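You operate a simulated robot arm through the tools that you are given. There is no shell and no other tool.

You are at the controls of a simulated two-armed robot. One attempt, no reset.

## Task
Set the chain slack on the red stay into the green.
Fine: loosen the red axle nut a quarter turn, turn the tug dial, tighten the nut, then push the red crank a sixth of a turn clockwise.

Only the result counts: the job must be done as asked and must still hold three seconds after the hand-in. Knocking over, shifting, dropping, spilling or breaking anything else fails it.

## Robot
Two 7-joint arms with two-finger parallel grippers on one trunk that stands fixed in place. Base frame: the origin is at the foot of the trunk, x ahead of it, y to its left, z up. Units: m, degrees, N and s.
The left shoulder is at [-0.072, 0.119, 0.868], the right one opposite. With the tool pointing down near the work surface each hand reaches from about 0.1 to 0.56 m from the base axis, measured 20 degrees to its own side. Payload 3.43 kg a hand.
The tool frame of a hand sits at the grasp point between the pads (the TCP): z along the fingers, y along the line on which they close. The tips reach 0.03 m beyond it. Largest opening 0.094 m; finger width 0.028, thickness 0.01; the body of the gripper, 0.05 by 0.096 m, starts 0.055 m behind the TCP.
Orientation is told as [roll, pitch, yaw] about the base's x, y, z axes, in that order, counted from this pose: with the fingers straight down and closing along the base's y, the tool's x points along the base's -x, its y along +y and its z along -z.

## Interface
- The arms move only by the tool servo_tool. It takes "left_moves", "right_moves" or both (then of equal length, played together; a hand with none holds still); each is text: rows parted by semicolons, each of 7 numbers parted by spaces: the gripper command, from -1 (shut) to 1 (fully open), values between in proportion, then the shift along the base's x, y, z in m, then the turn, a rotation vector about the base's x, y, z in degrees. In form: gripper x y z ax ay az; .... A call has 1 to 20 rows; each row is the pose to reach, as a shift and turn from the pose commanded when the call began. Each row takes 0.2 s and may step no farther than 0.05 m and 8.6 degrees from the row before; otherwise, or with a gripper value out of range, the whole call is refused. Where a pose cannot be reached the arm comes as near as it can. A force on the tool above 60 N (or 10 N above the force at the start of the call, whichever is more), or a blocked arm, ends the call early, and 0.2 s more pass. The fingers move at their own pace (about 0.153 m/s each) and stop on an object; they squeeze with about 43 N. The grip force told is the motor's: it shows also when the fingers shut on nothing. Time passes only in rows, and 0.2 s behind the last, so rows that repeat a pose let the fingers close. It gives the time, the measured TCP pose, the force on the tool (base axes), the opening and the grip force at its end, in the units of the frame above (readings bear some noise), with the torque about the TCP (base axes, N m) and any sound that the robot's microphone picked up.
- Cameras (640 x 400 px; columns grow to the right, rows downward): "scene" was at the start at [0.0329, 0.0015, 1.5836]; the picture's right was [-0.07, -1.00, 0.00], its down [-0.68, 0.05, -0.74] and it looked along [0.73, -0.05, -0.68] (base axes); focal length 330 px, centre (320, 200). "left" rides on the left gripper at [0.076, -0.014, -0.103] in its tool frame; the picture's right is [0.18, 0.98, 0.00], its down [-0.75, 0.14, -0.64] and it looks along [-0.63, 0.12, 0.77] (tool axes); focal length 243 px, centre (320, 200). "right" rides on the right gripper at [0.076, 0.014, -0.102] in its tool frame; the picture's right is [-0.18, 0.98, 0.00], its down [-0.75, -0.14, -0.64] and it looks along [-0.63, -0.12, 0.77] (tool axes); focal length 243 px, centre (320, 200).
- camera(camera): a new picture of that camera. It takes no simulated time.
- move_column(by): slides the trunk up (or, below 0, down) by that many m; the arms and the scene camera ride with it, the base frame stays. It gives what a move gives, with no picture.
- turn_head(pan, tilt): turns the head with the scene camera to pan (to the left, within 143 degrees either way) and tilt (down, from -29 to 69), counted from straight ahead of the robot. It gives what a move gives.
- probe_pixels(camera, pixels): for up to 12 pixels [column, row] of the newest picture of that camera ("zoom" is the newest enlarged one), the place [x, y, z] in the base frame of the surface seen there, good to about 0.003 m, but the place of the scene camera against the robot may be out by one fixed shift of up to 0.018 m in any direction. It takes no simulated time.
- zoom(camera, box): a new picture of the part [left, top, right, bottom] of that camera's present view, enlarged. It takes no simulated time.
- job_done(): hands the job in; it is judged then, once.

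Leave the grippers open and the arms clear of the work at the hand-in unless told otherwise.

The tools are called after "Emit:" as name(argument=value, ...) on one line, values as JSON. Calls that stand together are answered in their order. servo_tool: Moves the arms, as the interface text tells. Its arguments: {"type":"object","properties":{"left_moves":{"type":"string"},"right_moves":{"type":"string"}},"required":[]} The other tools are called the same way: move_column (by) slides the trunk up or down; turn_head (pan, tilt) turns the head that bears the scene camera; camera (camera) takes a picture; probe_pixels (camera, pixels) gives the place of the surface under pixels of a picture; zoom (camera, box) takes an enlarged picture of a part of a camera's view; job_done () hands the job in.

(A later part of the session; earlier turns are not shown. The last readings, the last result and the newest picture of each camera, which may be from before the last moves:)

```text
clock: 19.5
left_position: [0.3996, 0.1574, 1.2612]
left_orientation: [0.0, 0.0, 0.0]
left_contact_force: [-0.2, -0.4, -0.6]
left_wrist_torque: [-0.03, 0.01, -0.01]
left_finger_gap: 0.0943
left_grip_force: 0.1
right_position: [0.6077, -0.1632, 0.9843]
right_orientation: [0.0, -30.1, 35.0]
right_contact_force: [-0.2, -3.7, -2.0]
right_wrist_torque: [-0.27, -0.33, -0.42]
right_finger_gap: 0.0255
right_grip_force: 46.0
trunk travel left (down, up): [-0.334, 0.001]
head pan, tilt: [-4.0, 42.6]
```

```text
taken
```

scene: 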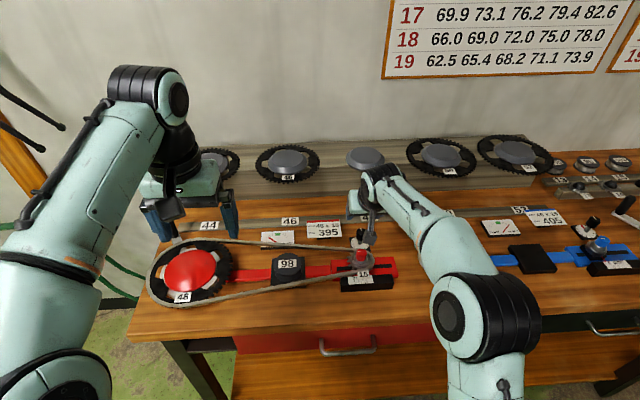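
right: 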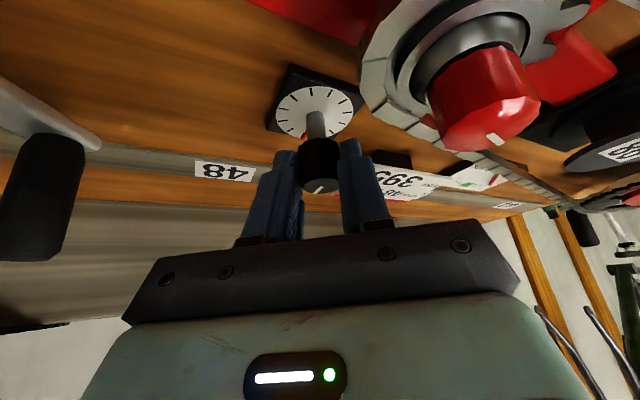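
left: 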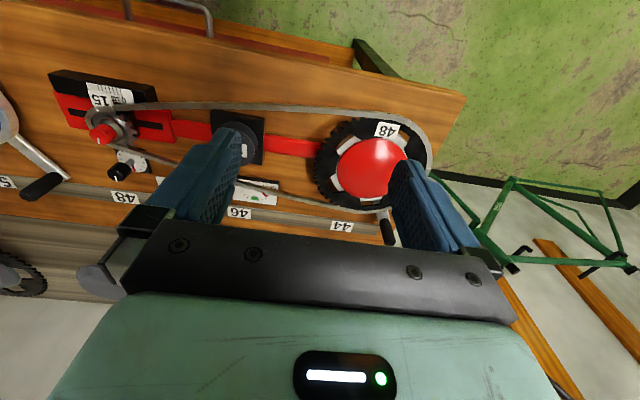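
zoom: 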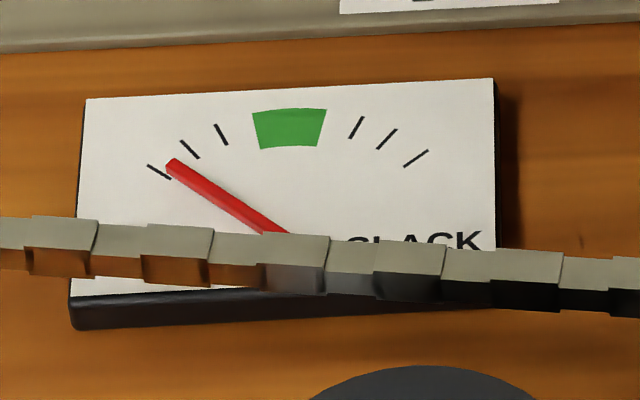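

The knob turned with the hand (its mark is still centred between the fingers), but the needle didn't move. I'll check whether the axle has slid along the scale.

Emit:
zoom(camera="scene", box=[335, 240, 405, 285])

Emit:
camera(camera="left")

```text
8.89 times, centred on (370, 262) of scene
```

zoom: 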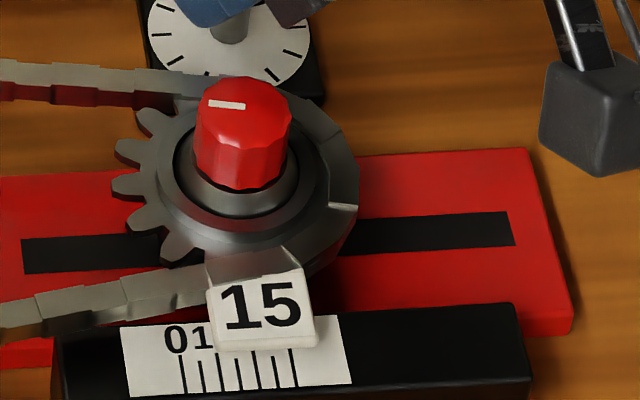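

```text
taken
```

left: 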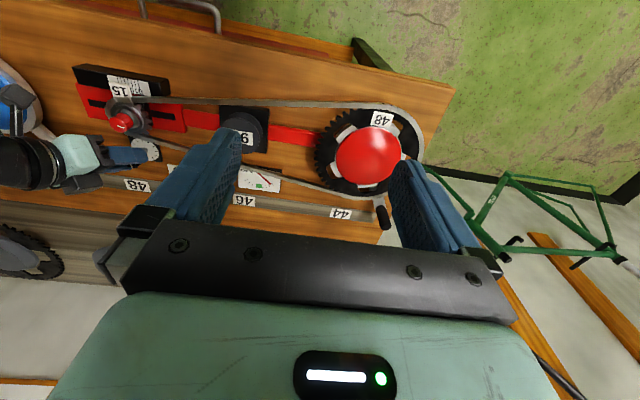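

The scale has 5 mm ticks (0, 10, and so on). I'll keep this exact zoom as reference for the axle position. I'll turn another +20° counter-clockwise and compare.

Emit:
servo_tool(right_moves="-1 0.0007 -0.0009 0 0 0 6.7; -1 0.0016 -0.0017 0 0 0 13.4; -1 0.0025 -0.0025 0 0 0 20; -1 0.0025 -0.0025 0 0 0 20")

Emit:
zoom(camera="scene", box=[335, 240, 405, 285])

Emit:
zoom(camera="scene", box=[255, 225, 305, 255])

```text
clock: 20.5
left_position: [0.4006, 0.1574, 1.2605]
left_orientation: [0.0, 0.0, 0.0]
left_contact_force: [-0.3, 0.6, 0.6]
left_wrist_torque: [0.0, 0.0, -0.02]
left_finger_gap: 0.0942
left_grip_force: 0.0
right_position: [0.6111, -0.1649, 0.9832]
right_orientation: [-0.1, -30.1, 54.9]
right_contact_force: [1.9, -6.3, -1.0]
right_wrist_torque: [-0.23, -0.42, -0.34]
right_finger_gap: 0.0254
right_grip_force: 44.7
trunk travel left (down, up): [-0.334, 0.001]
head pan, tilt: [-4.0, 42.6]
```

```text
8.89 times, centred on (370, 262) of scene
```

zoom: 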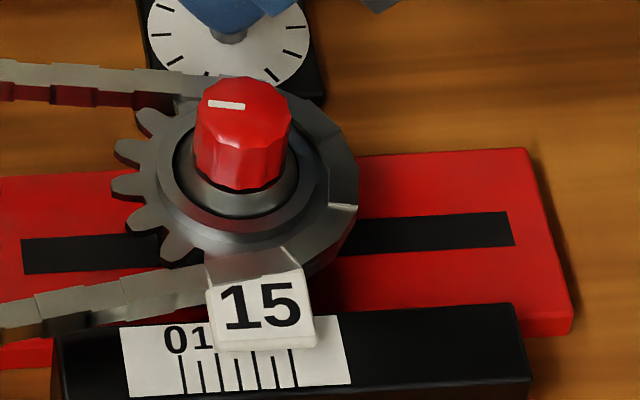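

```text
12.80 times, centred on (280, 240) of scene
```

zoom: 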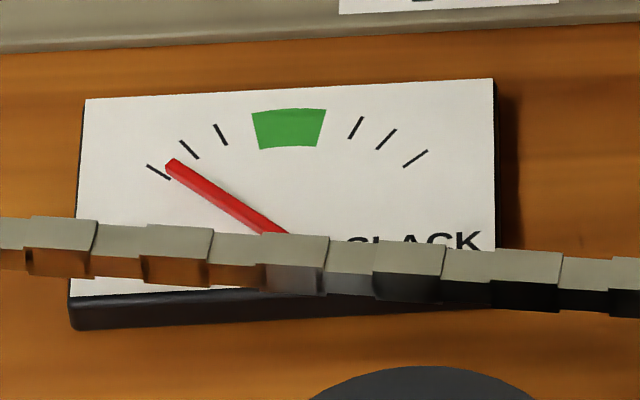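

The change is tiny. I'll take a much stronger zoom of the label and scale as a finer reference before turning on.

Emit:
zoom(camera="scene", box=[344, 262, 376, 282])

Emit:
zoom(camera="scene", box=[344, 245, 376, 265])

```text
16.00 times, centred on (360, 272) of scene
```

zoom: 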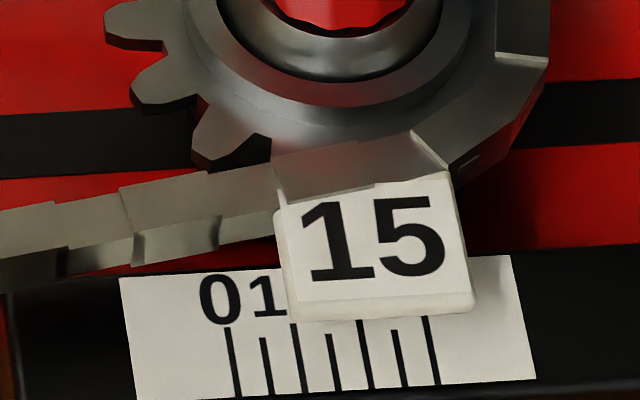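

```text
16.00 times, centred on (360, 255) of scene
```

zoom: 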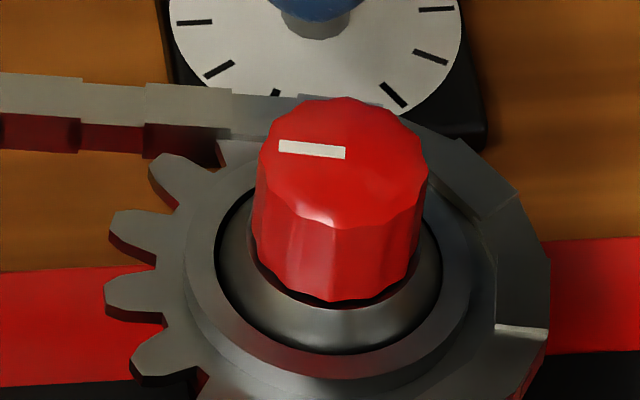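

Reference taken: the ticks are 33 zoom-px apart (5 mm) and the label's lower-left corner is at (288,318). I'll open slightly (gap 0.04), swing back 95° around the knob and regrip.

Emit:
servo_tool(right_moves="-0.15 0 0 0 0 0 0; -0.15 0 0 0 0 0 0; -0.15 -0.0011 0.0009 0 0 0 -8; -0.15 -0.0021 0.0019 0 0 0 -16; -0.15 -0.0029 0.0030 0 0 0 -24; -0.15 -0.0035 0.0043 0 0 0 -32; -0.15 -0.0040 0.0056 0 0 0 -40; -0.15 -0.0042 0.0070 0 0 0 -48; -0.15 -0.0043 0.0084 0 0 0 -56; -0.15 -0.0042 0.0098 0 0 0 -64; -0.15 -0.0039 0.0111 0 0 0 -72; -0.15 -0.0034 0.0124 0 0 0 -80; -0.15 -0.0027 0.0136 0 0 0 -88; -0.15 -0.0020 0.0146 0 0 0 -95; -0.15 -0.0020 0.0146 0 0 0 -95")

Emit:
camera(camera="right")

Emit:
camera(camera="scene")

```text
clock: 23.7
left_position: [0.3989, 0.1575, 1.2605]
left_orientation: [0.0, -0.1, 0.0]
left_contact_force: [0.7, -0.3, 0.7]
left_wrist_torque: [0.0, -0.04, -0.01]
left_finger_gap: 0.0938
left_grip_force: 0.1
right_position: [0.6066, -0.1496, 0.9838]
right_orientation: [0.2, -30.0, -40.2]
right_contact_force: [-0.2, 0.4, -0.3]
right_wrist_torque: [-0.02, 0.02, -0.03]
right_finger_gap: 0.0398
right_grip_force: 0.0
trunk travel left (down, up): [-0.334, 0.001]
head pan, tilt: [-4.0, 42.6]
```

```text
taken
```

right: 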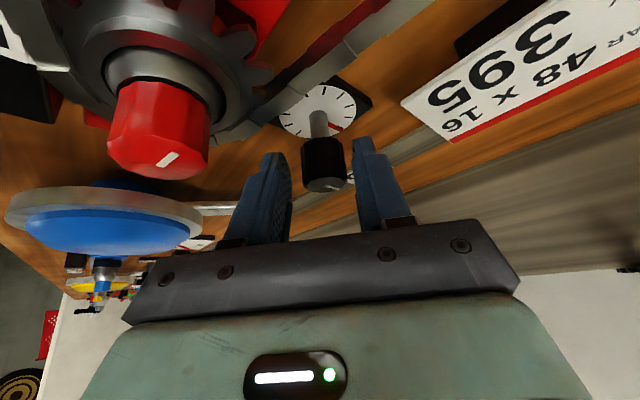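

```text
taken
```

scene: 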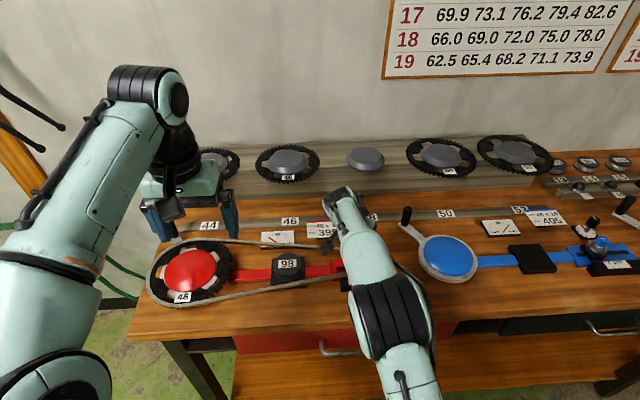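

The dial plate shows a red index mark now. I'll zoom in on it and on the knob.

Emit:
zoom(camera="right", box=[270, 75, 390, 205])

Emit:
zoom(camera="scene", box=[255, 225, 305, 255])

```text
3.08 times, centred on (330, 140) of right
```

zoom: 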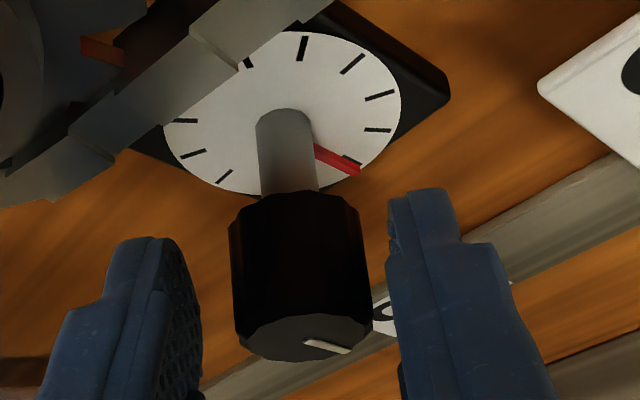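

```text
12.80 times, centred on (280, 240) of scene
```

zoom: 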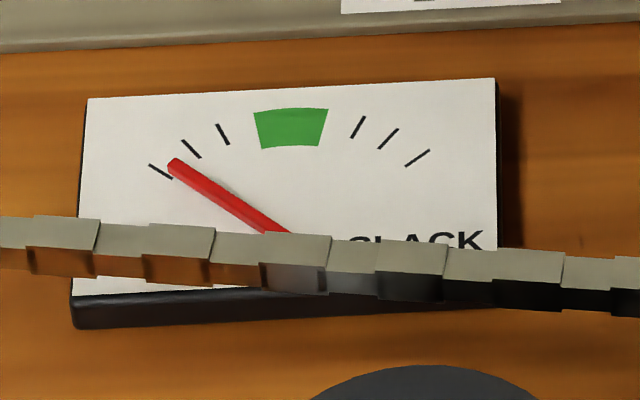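

The knob stayed where I left it and has a red pointer that shows its angle. It is centred between the fingers. I'll close and turn another +40° to yaw 0, then check.

Emit:
servo_tool(right_moves="-1 0 0 0 0 0 0; -1 0 0 0 0 0 0; -1 -0.0008 -0.0011 0 0 0 8; -1 -0.0014 -0.0023 0 0 0 16; -1 -0.0019 -0.0036 0 0 0 24; -1 -0.0022 -0.0050 0 0 0 32; -1 -0.0023 -0.0064 0 0 0 40; -1 -0.0023 -0.0064 0 0 0 40")

Emit:
zoom(camera="scene", box=[255, 225, 305, 255])

Emit:
zoom(camera="scene", box=[344, 262, 376, 282])

```text
clock: 25.5
left_position: [0.3991, 0.158, 1.2607]
left_orientation: [-0.2, 0.0, 0.0]
left_contact_force: [-0.3, 0.9, -0.2]
left_wrist_torque: [0.01, -0.05, 0.0]
left_finger_gap: 0.0941
left_grip_force: 0.1
right_position: [0.6052, -0.1558, 0.9828]
right_orientation: [0.0, -30.1, 0.1]
right_contact_force: [1.2, 5.0, 3.5]
right_wrist_torque: [-0.23, -0.04, -0.28]
right_finger_gap: 0.0254
right_grip_force: 44.7
trunk travel left (down, up): [-0.334, 0.001]
head pan, tilt: [-4.0, 42.6]
```

```text
12.80 times, centred on (280, 240) of scene
```

zoom: 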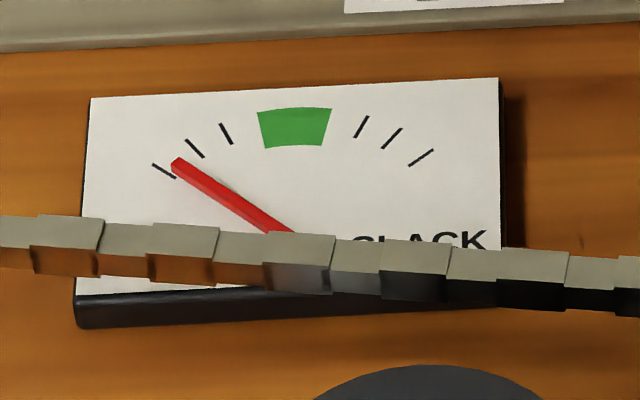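

```text
16.00 times, centred on (360, 272) of scene
```

zoom: 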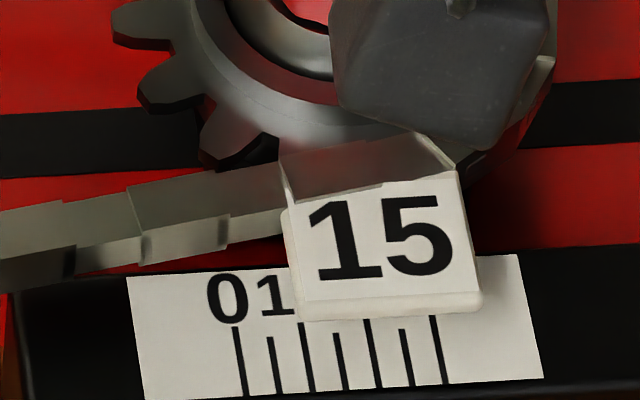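

The view as a whole has shifted 7 zoom-px (the camera sways), but label against tick is unchanged within about 1 px. So either the travel per turn is very small or it isn't coupling yet. I'll take a 40x reference of the label corner against the ticks, then keep turning to +55°.

Emit:
zoom(camera="scene", box=[352, 274, 368, 284])

Emit:
servo_tool(right_moves="-1 0.0001 -0.0014 0 0 0 8; -1 0.0004 -0.0028 0 0 0 16; -1 0.0009 -0.0041 0 0 0 24; -1 0.0015 -0.0053 0 0 0 32; -1 0.0023 -0.0064 0 0 0 40; -1 0.0033 -0.0074 0 0 0 48; -1 0.0043 -0.0082 0 0 0 55; -1 0.0043 -0.0082 0 0 0 55")

Emit:
zoom(camera="scene", box=[352, 274, 368, 284])

Emit:
zoom(camera="scene", box=[255, 225, 305, 255])

```text
16.00 times, centred on (360, 279) of scene
```

zoom: 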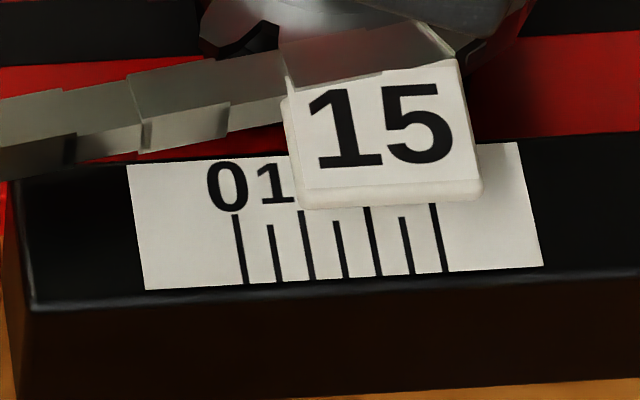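

```text
clock: 27.3
left_position: [0.3988, 0.1576, 1.2608]
left_orientation: [0.0, -0.1, 0.0]
left_contact_force: [0.2, 0.0, 0.5]
left_wrist_torque: [0.03, 0.02, -0.01]
left_finger_gap: 0.0937
left_grip_force: 0.0
right_position: [0.6105, -0.1654, 0.9827]
right_orientation: [0.0, -29.9, 55.0]
right_contact_force: [0.5, 0.5, -2.4]
right_wrist_torque: [-0.49, -0.36, -0.37]
right_finger_gap: 0.0255
right_grip_force: 45.0
trunk travel left (down, up): [-0.334, 0.001]
head pan, tilt: [-4.0, 42.6]
```

```text
16.00 times, centred on (360, 279) of scene
```

zoom: 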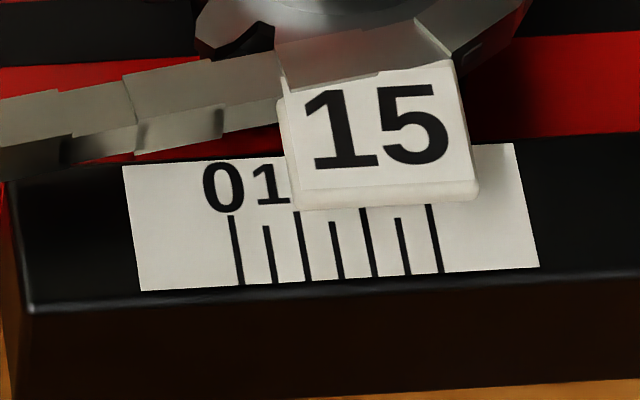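

```text
12.80 times, centred on (280, 240) of scene
```

zoom: 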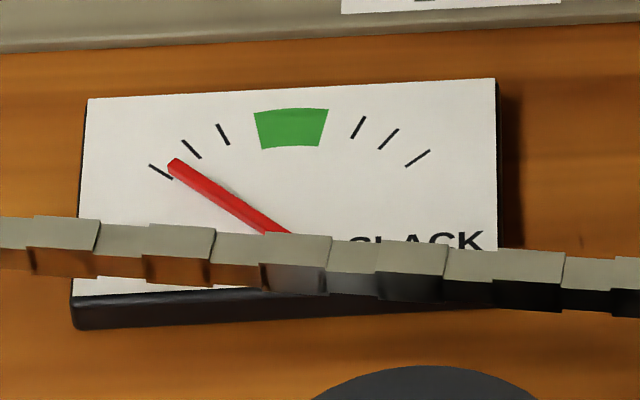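

Relative to the scale, the label moved less than 1 px over another 55° (150° total). So the axle travel per turn must be very fine, and the needle may refresh only after the crank is pushed. I'll follow the told order. Release the dial slightly, lift straight up, and untilt the hand above it.

Emit:
servo_tool(right_moves="-0.15 0 0 0 0 0 0; -0.15 0 0 0 0 0 0; -0.15 0 0 0.03 0 0 0; -0.15 0 0 0.07 0 0 0; 0.3 -0.012 0.004 0.11 -6.15 4.3 0; 0.3 -0.03 0.01 0.12 -12.3 8.6 0; 0.3 -0.05 0.016 0.125 -18.45 12.9 0; 0.3 -0.07 0.021 0.125 -24.6 17.2 0; 0.3 -0.076 0.023 0.125 -24.6 17.2 0; 0.3 -0.076 0.023 0.125 -24.6 17.2 0")

Emit:
camera(camera="right")

Emit:
zoom(camera="scene", box=[250, 200, 410, 300])

```text
clock: 29.5
left_position: [0.3994, 0.159, 1.2603]
left_orientation: [-0.1, 0.0, 0.1]
left_contact_force: [0.2, 0.3, -0.9]
left_wrist_torque: [-0.01, -0.04, -0.01]
left_finger_gap: 0.094
left_grip_force: 0.0
right_position: [0.5331, -0.1418, 1.1087]
right_orientation: [0.0, 0.1, 55.0]
right_contact_force: [0.3, -0.5, 0.1]
right_wrist_torque: [0.02, 0.06, 0.02]
right_finger_gap: 0.0608
right_grip_force: 0.0
trunk travel left (down, up): [-0.334, 0.001]
head pan, tilt: [-4.0, 42.6]
```

```text
taken
```

right: 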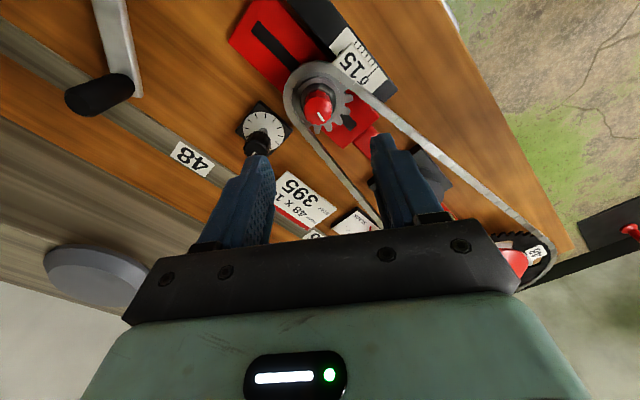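

```text
4.00 times, centred on (330, 250) of scene
```

zoom: 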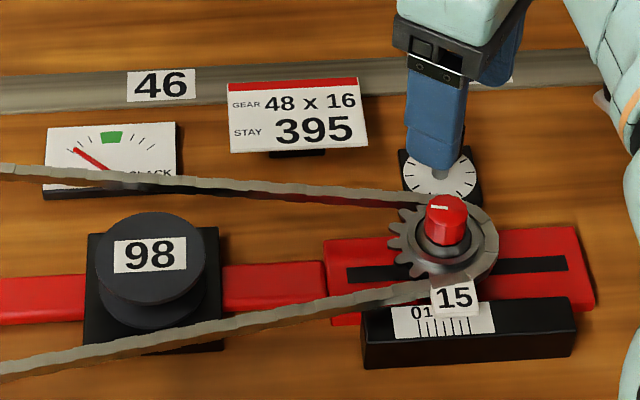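

Needle and label look unchanged. Next I'll descend on the nut at yaw 55, centred at (0.5345,-0.1422), and grip it for tightening.

Emit:
servo_tool(right_moves="0.3 0.0012 -0.0004 -0.03 0 0 0; 0.3 0.0012 -0.0004 -0.06 0 0 0; 0.3 0.0012 -0.0004 -0.085 0 0 0; 0.3 0.0012 -0.0004 -0.0995 0 0 0; 0.3 0.0012 -0.0004 -0.0995 0 0 0; -1 0.0012 -0.0004 -0.0995 0 0 0; -1 0.0012 -0.0004 -0.0995 0 0 0; -1 0.0012 -0.0004 -0.0995 0 0 0")

Emit:
camera(camera="right")

```text
clock: 31.3
left_position: [0.3999, 0.1581, 1.2609]
left_orientation: [0.0, 0.0, 0.0]
left_contact_force: [-0.6, 1.2, 0.4]
left_wrist_torque: [0.03, 0.02, 0.02]
left_finger_gap: 0.094
left_grip_force: 0.0
right_position: [0.5354, -0.1428, 1.008]
right_orientation: [-0.1, 0.0, 54.9]
right_contact_force: [2.2, -0.8, -2.2]
right_wrist_torque: [0.26, -0.35, 0.01]
right_finger_gap: 0.0246
right_grip_force: 45.0
trunk travel left (down, up): [-0.334, 0.001]
head pan, tilt: [-4.0, 42.6]
```

```text
taken
```

right: 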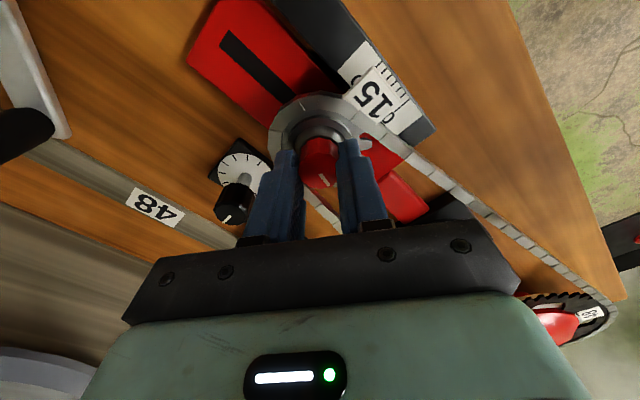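

Gripped with low side force. I'll turn clockwise 90° (yaw 55 to -35) to tighten.

Emit:
servo_tool(right_moves="-1 0 0 0 0 0 -7.5; -1 0 0 0 0 0 -15; -1 0 0 0 0 0 -22.5; -1 0 0 0 0 0 -30; -1 0 0 0 0 0 -37.5; -1 0 0 0 0 0 -45; -1 0 0 0 0 0 -52.5; -1 0 0 0 0 0 -60; -1 0 0 0 0 0 -67.5; -1 0 0 0 0 0 -75; -1 0 0 0 0 0 -82.5; -1 0 0 0 0 0 -90; -1 0 0 0 0 0 -90")

Emit:
camera(camera="right")

Emit:
zoom(camera="scene", box=[250, 200, 410, 300])

```text
clock: 34.1
left_position: [0.3996, 0.158, 1.2602]
left_orientation: [0.0, 0.0, 0.0]
left_contact_force: [0.4, 1.3, 0.1]
left_wrist_torque: [0.03, 0.04, 0.0]
left_finger_gap: 0.0939
left_grip_force: 0.0
right_position: [0.5356, -0.143, 1.0079]
right_orientation: [-0.2, 0.0, -35.2]
right_contact_force: [-0.5, -1.8, -6.6]
right_wrist_torque: [0.3, 0.43, -0.06]
right_finger_gap: 0.0241
right_grip_force: 45.4
trunk travel left (down, up): [-0.334, 0.001]
head pan, tilt: [-4.0, 42.6]
```

```text
taken
```

right: 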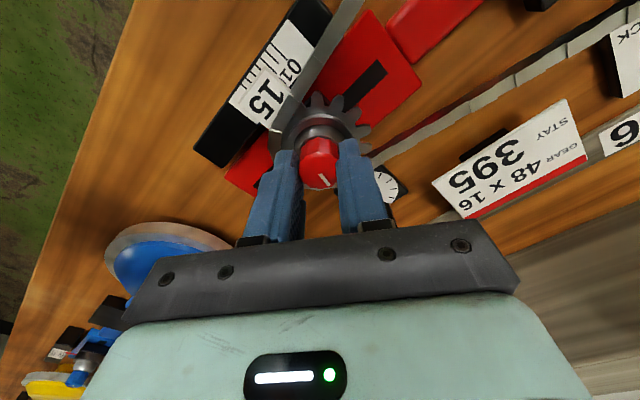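

```text
4.00 times, centred on (330, 250) of scene
```

zoom: 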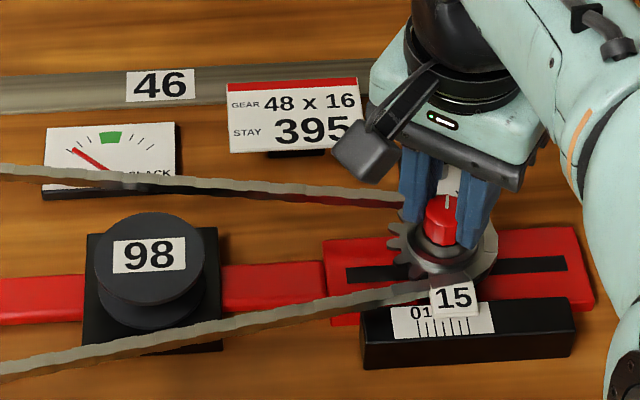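

The nut's mark is back to pointing forward. To see whether it's really snug, I'll try a further -6° and read the torque.

Emit:
servo_tool(right_moves="-1 0 0 0 0 0 -3; -1 0 0 0 0 0 -6; -1 0 0 0 0 0 -6")

Emit:
zoom(camera="scene", box=[344, 240, 376, 260])

```text
clock: 34.9
left_position: [0.4012, 0.1576, 1.2611]
left_orientation: [0.0, 0.1, 0.0]
left_contact_force: [-0.6, 1.2, -0.3]
left_wrist_torque: [0.03, 0.0, 0.01]
left_finger_gap: 0.0941
left_grip_force: 0.1
right_position: [0.5354, -0.1422, 1.008]
right_orientation: [0.0, 0.0, -41.1]
right_contact_force: [0.7, -1.3, -7.4]
right_wrist_torque: [0.19, 0.18, 0.02]
right_finger_gap: 0.0243
right_grip_force: 45.2
trunk travel left (down, up): [-0.334, 0.001]
head pan, tilt: [-4.0, 42.6]
```

```text
16.00 times, centred on (360, 250) of scene
```

zoom: 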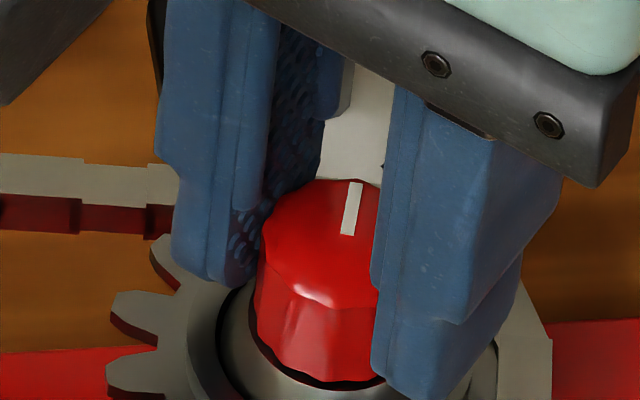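

The nut went about 6° beyond its starting mark with no hard stop, so it's tight at least to where it began. I'll release, lift, and retreat the right hand back and to the right.

Emit:
servo_tool(right_moves="0.3 0 0 0 0 0 0; 0.3 0 0 0 0 0 0; 0.3 0 0 0.04 0 0 0; 0.3 0 0 0.08 0 0 0; 0.3 -0.02 -0.01 0.12 0 0 0; 0.3 -0.06 -0.03 0.14 0 0 0; 0.3 -0.10 -0.05 0.15 0 0 0; 0.3 -0.14 -0.07 0.15 0 0 0; 0.3 -0.18 -0.09 0.15 0 0 0")

Emit:
camera(camera="scene")

Emit:
zoom(camera="scene", box=[335, 210, 395, 285])

Emit:
zoom(camera="scene", box=[255, 225, 305, 255])

```text
clock: 36.9
left_position: [0.3986, 0.1574, 1.2616]
left_orientation: [0.0, -0.1, -0.1]
left_contact_force: [-0.2, -0.1, 0.0]
left_wrist_torque: [-0.02, 0.0, 0.05]
left_finger_gap: 0.094
left_grip_force: 0.1
right_position: [0.354, -0.2351, 1.157]
right_orientation: [0.0, -0.1, -41.0]
right_contact_force: [0.7, -0.5, -0.2]
right_wrist_torque: [0.04, -0.01, -0.01]
right_finger_gap: 0.061
right_grip_force: 0.0
trunk travel left (down, up): [-0.334, 0.001]
head pan, tilt: [-4.0, 42.6]
```

```text
taken
```

scene: 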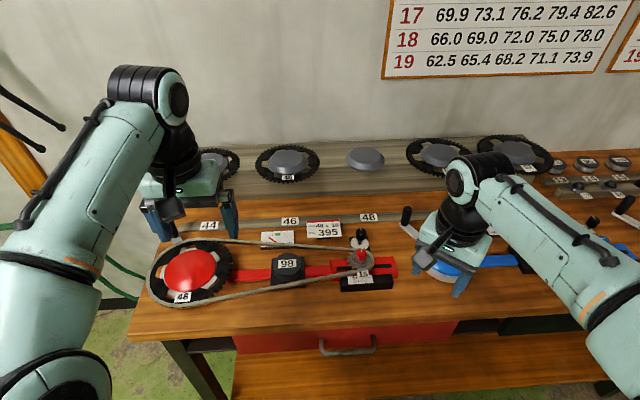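

```text
5.33 times, centred on (365, 248) of scene
```

zoom: 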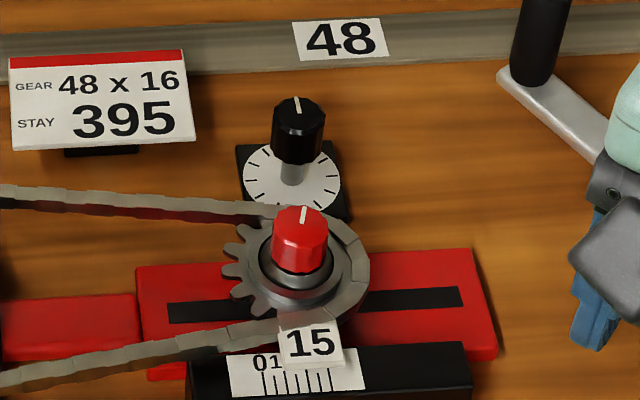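

```text
12.80 times, centred on (280, 240) of scene
```

zoom: 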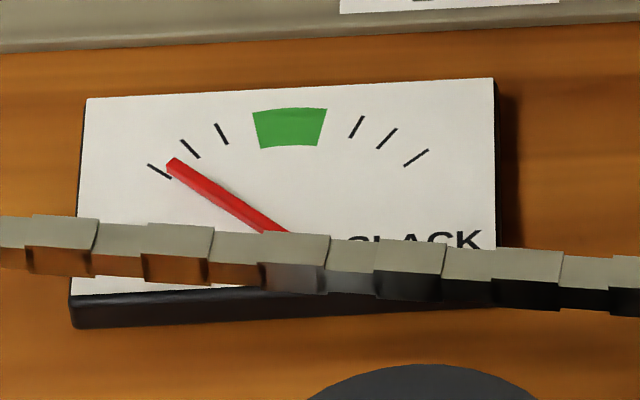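

The dial's knob mark seems to point forward, not 150° round. I'll zoom right in on it.

Emit:
zoom(camera="scene", box=[346, 224, 378, 254])

Emit:
zoom(camera="left", box=[90, 80, 170, 180])

```text
13.33 times, centred on (362, 239) of scene
```

zoom: 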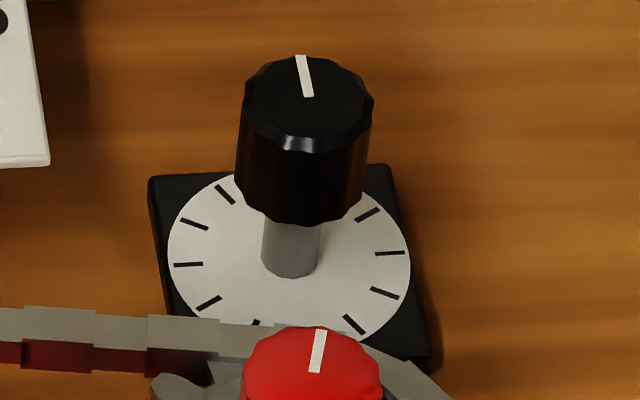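

```text
4.00 times, centred on (130, 130) of left
```

zoom: 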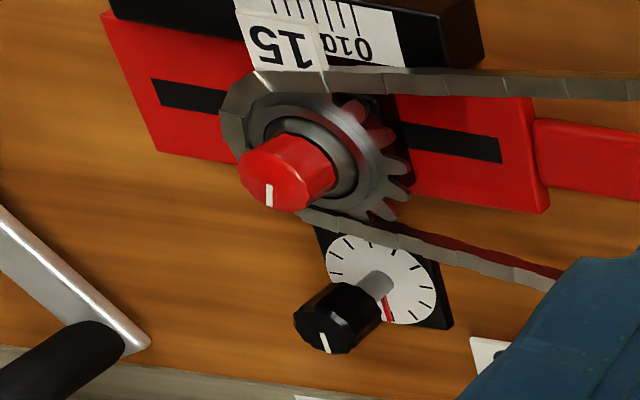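

The dial mark is actually back at its original direction, so my fingers slipped on the knob. The steady 0.3-0.5 N·m torque fits that, and the dial probably only turns the other way or needs a firmer, looser-nut condition. I'll go back, loosen the nut again and then try the dial clockwise.

Emit:
servo_tool(right_moves="0.3 0.04 0.02 0 0 0 0; 0.3 0.08 0.04 0 0 0 0; 0.3 0.12 0.06 0 0 0 0; 0.3 0.16 0.08 -0.01 0 0 0; 0.3 0.181 0.0925 -0.05 0 0 -2; 0.3 0.181 0.0925 -0.09 0 0 -4; 0.3 0.181 0.0925 -0.125 0 0 -4; 0.3 0.181 0.0925 -0.1485 0 0 -4; 0.3 0.181 0.0925 -0.1485 0 0 -4; -1 0.181 0.0925 -0.1485 0 0 -4; -1 0.181 0.0925 -0.1485 0 0 -4; -1 0.181 0.0925 -0.1485 0 0 -4")

Emit:
camera(camera="right")

```text
clock: 39.5
left_position: [0.3987, 0.1581, 1.2617]
left_orientation: [0.0, 0.1, 0.0]
left_contact_force: [-0.6, 0.3, 0.4]
left_wrist_torque: [0.02, 0.01, -0.03]
left_finger_gap: 0.094
left_grip_force: 0.0
right_position: [0.5326, -0.1414, 1.0097]
right_orientation: [-0.1, -0.1, -45.0]
right_contact_force: [-5.1, -3.5, -0.4]
right_wrist_torque: [-0.07, 0.19, -0.08]
right_finger_gap: 0.0243
right_grip_force: 44.9
trunk travel left (down, up): [-0.334, 0.001]
head pan, tilt: [-4.0, 42.6]
```

```text
taken
```

right: 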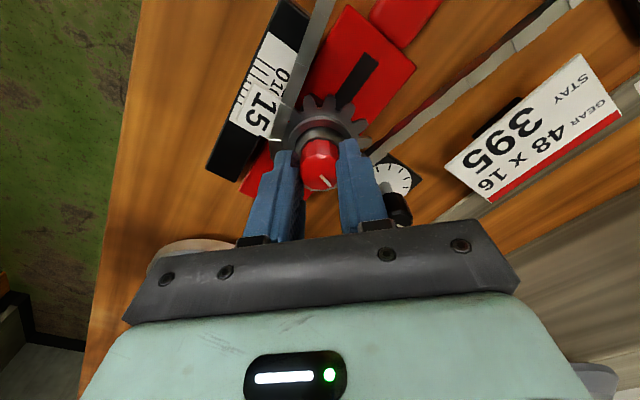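

Gripped at yaw -45. I'll turn counter-clockwise 100° (to yaw 55), easing the centre to (0.534,-0.1425) on the way.

Emit:
servo_tool(right_moves="-1 0.0003 -0.0003 0 0 0 7.7; -1 0.0006 -0.0006 0 0 0 15.4; -1 0.001 -0.001 0 0 0 23.1; -1 0.001 -0.001 0 0 0 30.8; -1 0.001 -0.001 0 0 0 38.5; -1 0.001 -0.001 0 0 0 46.2; -1 0.001 -0.001 0 0 0 53.9; -1 0.001 -0.001 0 0 0 61.6; -1 0.001 -0.001 0 0 0 69.3; -1 0.001 -0.001 0 0 0 77; -1 0.001 -0.001 0 0 0 84.7; -1 0.001 -0.001 0 0 0 92.4; -1 0.001 -0.001 0 0 0 100; -1 0.001 -0.001 0 0 0 100")

Emit:
camera(camera="right")

```text
clock: 42.5
left_position: [0.3981, 0.1561, 1.2613]
left_orientation: [0.0, 0.0, 0.0]
left_contact_force: [0.5, 0.1, -0.2]
left_wrist_torque: [-0.03, 0.02, -0.01]
left_finger_gap: 0.0943
left_grip_force: 0.1
right_position: [0.5345, -0.1421, 1.0086]
right_orientation: [0.4, 0.4, 55.1]
right_contact_force: [-20.9, -11.8, -17.9]
right_wrist_torque: [-1.19, 0.75, 0.03]
right_finger_gap: 0.0244
right_grip_force: 45.1
trunk travel left (down, up): [-0.334, 0.001]
head pan, tilt: [-4.0, 42.6]
```

```text
taken
```

right: 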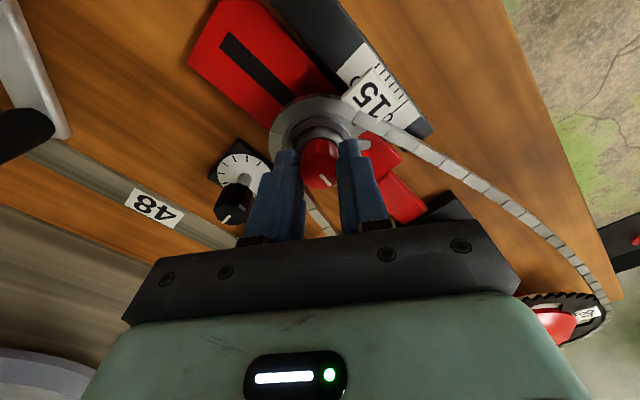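

The nut turned along with the hand, and some side load built up from the small off-centre grip. I'll release, lift clear and check the nut's mark and the axle.

Emit:
servo_tool(right_moves="0.3 0 0 0 0 0 0; 0.3 0 0 0 0 0 0; 0.3 0 0 0.03 0 0 0; 0.3 0 0 0.07 0 0 0; 0.3 0 0 0.105 0 0 0; 0.3 0 0 0.105 0 0 0")

Emit:
zoom(camera="scene", box=[344, 245, 376, 265])

Emit:
camera(camera="right")

Emit:
zoom(camera="right", box=[230, 50, 390, 160])

```text
clock: 43.9
left_position: [0.4005, 0.1583, 1.2609]
left_orientation: [-0.1, 0.0, 0.0]
left_contact_force: [0.5, -0.5, 0.2]
left_wrist_torque: [-0.03, 0.02, 0.01]
left_finger_gap: 0.094
left_grip_force: 0.1
right_position: [0.5367, -0.1397, 1.1157]
right_orientation: [-0.1, 0.0, 54.9]
right_contact_force: [0.6, -0.4, -0.6]
right_wrist_torque: [0.02, 0.0, 0.03]
right_finger_gap: 0.0609
right_grip_force: 0.0
trunk travel left (down, up): [-0.334, 0.001]
head pan, tilt: [-4.0, 42.6]
```

```text
16.00 times, centred on (360, 255) of scene
```

zoom: 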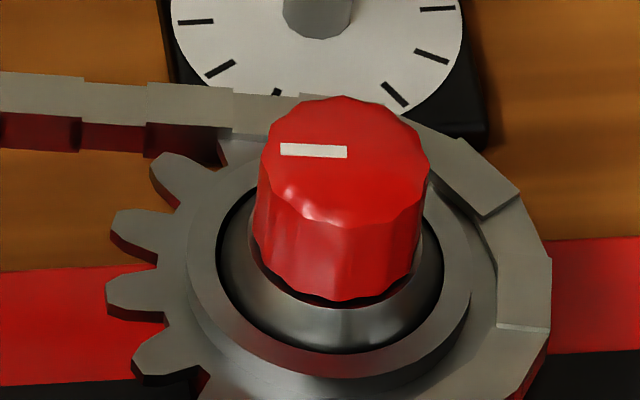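

```text
taken
```

right: 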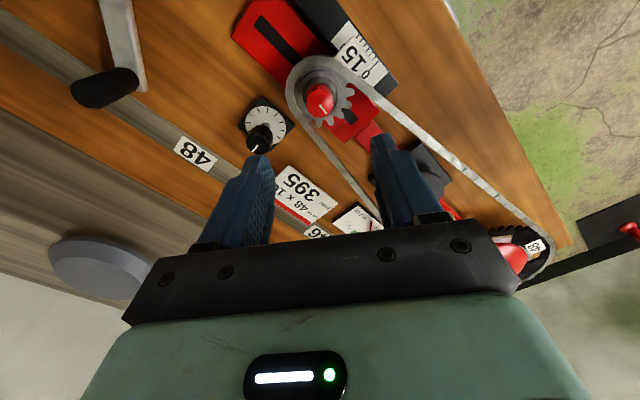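

```text
3.64 times, centred on (310, 105) of right
```

zoom: 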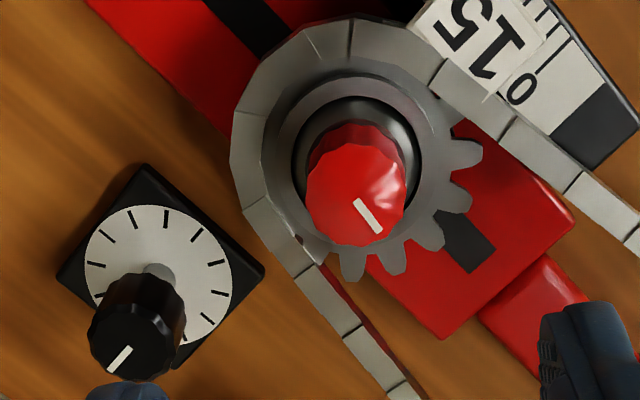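

The nut is at its loose position again (mark to the left). Now to the dial at yaw 55 with the 30° forward tilt, descending with a 0.05 m gap.

Emit:
servo_tool(right_moves="0.1 0.02 -0.006 0 6.15 -4.3 0; 0.06 0.04 -0.013 0 12.3 -8.6 0; 0.06 0.06 -0.02 -0.005 18.45 -12.9 0; 0.06 0.0743 -0.0253 -0.02 24.6 -17.2 0; 0.06 0.0743 -0.0253 -0.05 24.6 -17.2 0; 0.06 0.0743 -0.0253 -0.08 24.6 -17.2 0; 0.06 0.0743 -0.0253 -0.11 24.6 -17.2 0; 0.06 0.0743 -0.0253 -0.132 24.6 -17.2 0; 0.06 0.0743 -0.0253 -0.132 24.6 -17.2 0")

Emit:
camera(camera="right")

Emit:
zoom(camera="right", box=[250, 90, 400, 220])

```text
clock: 45.9
left_position: [0.3985, 0.1579, 1.2603]
left_orientation: [-0.1, 0.0, -0.1]
left_contact_force: [0.3, -0.2, 0.2]
left_wrist_torque: [0.0, -0.01, 0.03]
left_finger_gap: 0.0942
left_grip_force: 0.0
right_position: [0.6111, -0.1667, 0.9822]
right_orientation: [0.0, -30.0, 55.1]
right_contact_force: [0.7, -0.5, -0.5]
right_wrist_torque: [-0.02, 0.0, -0.02]
right_finger_gap: 0.0498
right_grip_force: 0.0
trunk travel left (down, up): [-0.334, 0.001]
head pan, tilt: [-4.0, 42.6]
```

```text
taken
```

right: 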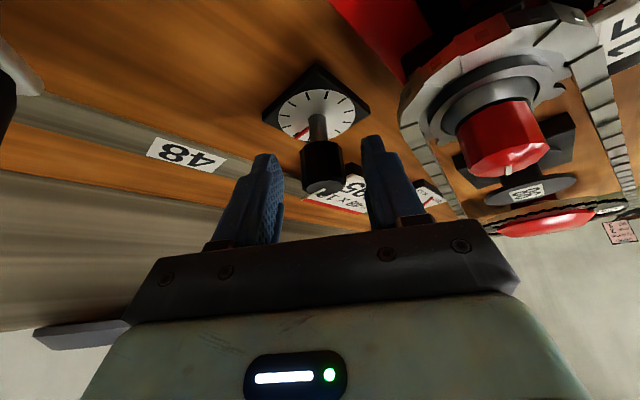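

```text
3.08 times, centred on (325, 155) of right
```

zoom: 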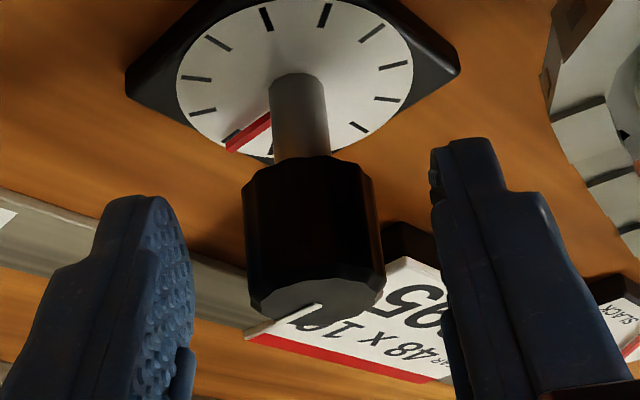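

Now the knob mark clearly points to image-left (its original base direction) and the red pointer agrees. I'll close and turn clockwise 16°, then compare the mark.

Emit:
servo_tool(right_moves="-1 0 0 0 0 0 0; -1 0 0 0 0 0 0; -1 0 0 0 0 0 0; -1 -0.0011 0.0009 0 0 0 -8; -1 -0.0021 0.0019 0 0 0 -16; -1 -0.0021 0.0019 0 0 0 -16")

Emit:
camera(camera="right")

Emit:
zoom(camera="right", box=[250, 90, 400, 220])

Emit:
zoom(camera="scene", box=[255, 225, 305, 255])

```text
clock: 47.3
left_position: [0.3977, 0.1607, 1.2611]
left_orientation: [-0.1, -0.1, 0.0]
left_contact_force: [0.2, -0.4, -0.3]
left_wrist_torque: [0.02, -0.03, 0.0]
left_finger_gap: 0.094
left_grip_force: 0.1
right_position: [0.6081, -0.164, 0.9826]
right_orientation: [0.1, -29.9, 38.9]
right_contact_force: [-9.8, 5.9, -7.1]
right_wrist_torque: [0.01, -0.53, 0.12]
right_finger_gap: 0.0258
right_grip_force: 45.4
trunk travel left (down, up): [-0.334, 0.001]
head pan, tilt: [-4.0, 42.6]
```

```text
taken
```

right: 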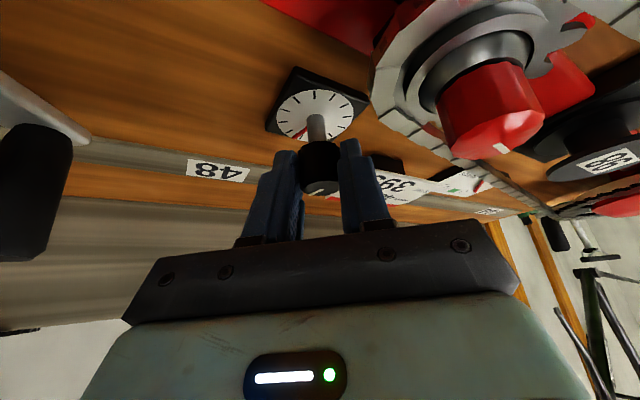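

```text
3.08 times, centred on (325, 155) of right
```

zoom: 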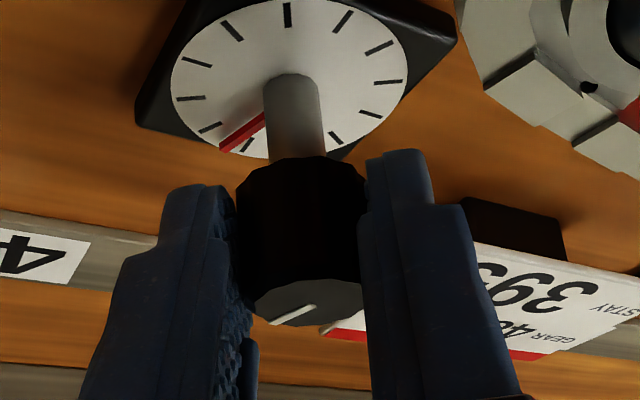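

```text
12.80 times, centred on (280, 240) of scene
```

zoom: 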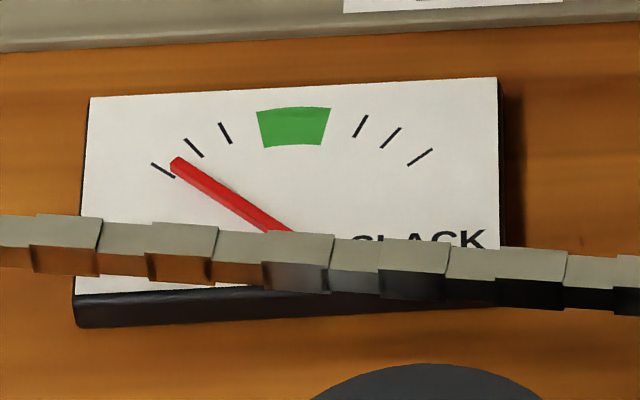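

The mark and the pointer moved with the hand this time, with little torque (0.12 N·m), so clockwise is the free direction. I'll turn another 40° clockwise and watch the gauge.

Emit:
servo_tool(right_moves="-1 -0.0014 0.0018 0 0 0 -8; -1 -0.0020 0.0031 0 0 0 -16; -1 -0.0025 0.0044 0 0 0 -24; -1 -0.0027 0.0058 0 0 0 -32; -1 -0.0028 0.0072 0 0 0 -40; -1 -0.0028 0.0072 0 0 0 -40")

Emit:
zoom(camera="scene", box=[255, 225, 305, 255])

Emit:
camera(camera="right")

Emit:
zoom(camera="right", box=[250, 90, 400, 220])

Emit:
zoom(camera="scene", box=[344, 262, 376, 282])

```text
clock: 48.7
left_position: [0.399, 0.159, 1.2615]
left_orientation: [-0.1, 0.1, 0.0]
left_contact_force: [0.4, -0.4, -0.5]
left_wrist_torque: [-0.01, 0.0, -0.02]
left_finger_gap: 0.0942
left_grip_force: 0.1
right_position: [0.6043, -0.1558, 0.983]
right_orientation: [0.0, -29.8, -1.0]
right_contact_force: [-11.3, 3.3, -14.2]
right_wrist_torque: [0.26, -0.3, 0.04]
right_finger_gap: 0.0256
right_grip_force: 44.6
trunk travel left (down, up): [-0.334, 0.001]
head pan, tilt: [-4.0, 42.6]
```

```text
12.80 times, centred on (280, 240) of scene
```

zoom: 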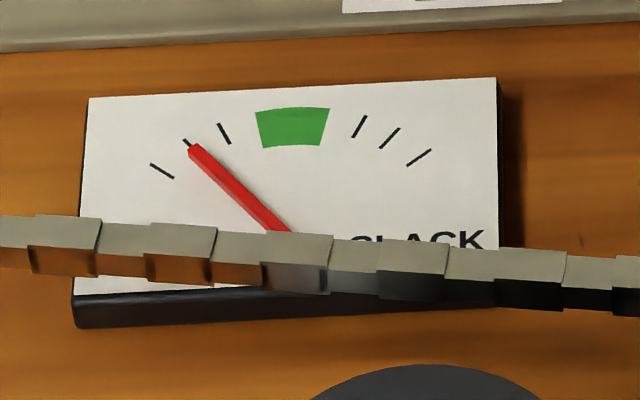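

```text
taken
```

right: 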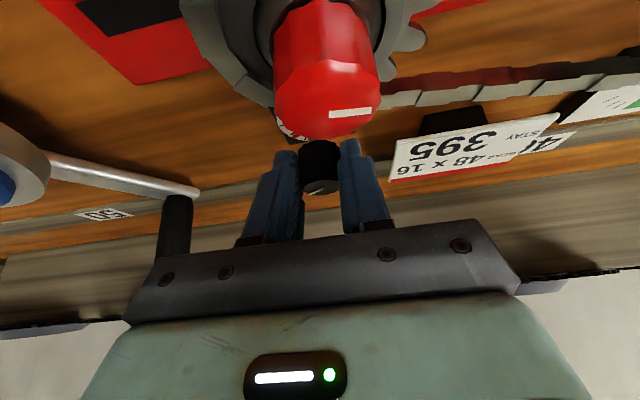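

```text
3.08 times, centred on (325, 155) of right
```

zoom: 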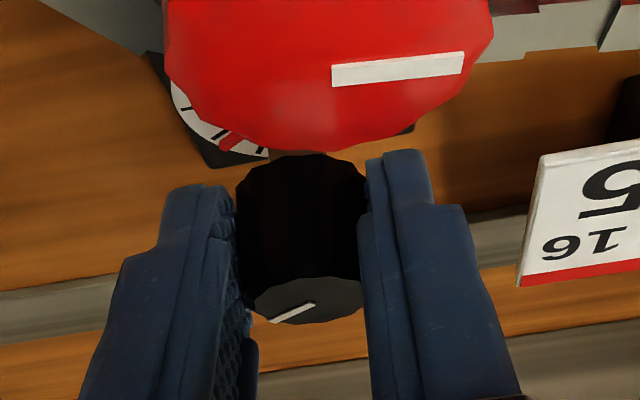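

```text
16.00 times, centred on (360, 272) of scene
```

zoom: 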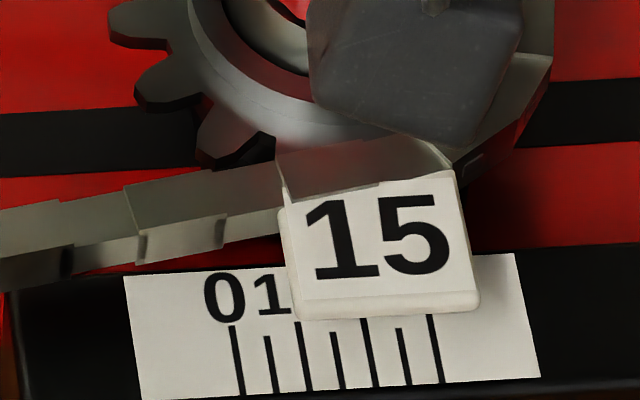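

The needle is live and has moved from the third tick to the second toward the green. I'll continue clockwise another 40°, easing the command slightly toward -x and -z to relax the load.

Emit:
servo_tool(right_moves="-1 -0.0005 0.0014 -0.0005 0 0 -8; -1 -0.0006 0.0027 -0.001 0 0 -16; -1 -0.0001 0.0040 -0.001 0 0 -24; -1 0.0006 0.0052 -0.001 0 0 -32; -1 0.0015 0.0064 -0.001 0 0 -40; -1 0.0015 0.0064 -0.001 0 0 -40")

Emit:
zoom(camera="scene", box=[255, 225, 305, 255])

Emit:
camera(camera="right")

Emit:
zoom(camera="right", box=[250, 90, 400, 220])

```text
clock: 50.1
left_position: [0.3979, 0.1599, 1.2612]
left_orientation: [-0.2, 0.1, -0.1]
left_contact_force: [0.1, -0.7, -0.9]
left_wrist_torque: [0.02, 0.0, 0.01]
left_finger_gap: 0.0939
left_grip_force: 0.1
right_position: [0.6082, -0.1484, 0.9819]
right_orientation: [0.1, -30.0, -41.0]
right_contact_force: [-6.1, 12.1, -7.1]
right_wrist_torque: [0.29, 0.84, 0.04]
right_finger_gap: 0.0256
right_grip_force: 45.3
trunk travel left (down, up): [-0.334, 0.001]
head pan, tilt: [-4.0, 42.6]
```

```text
12.80 times, centred on (280, 240) of scene
```

zoom: 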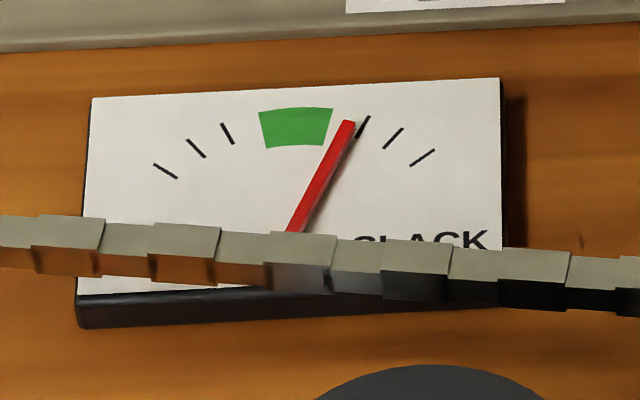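

```text
taken
```

right: 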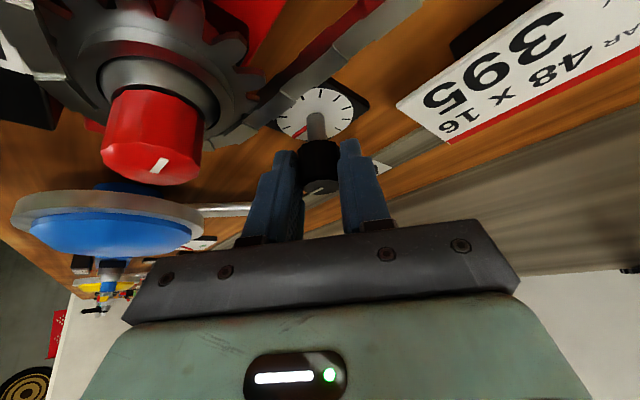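

```text
3.08 times, centred on (325, 155) of right
```

zoom: 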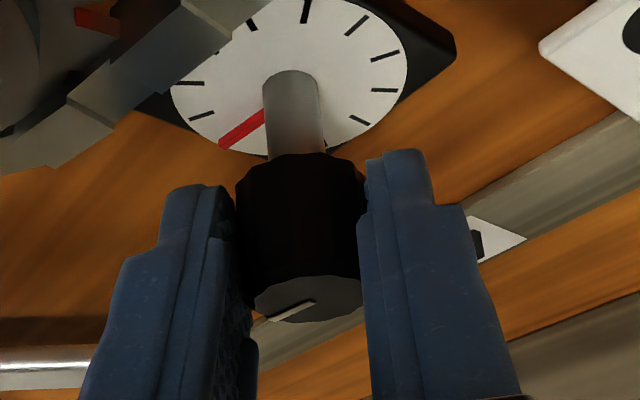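

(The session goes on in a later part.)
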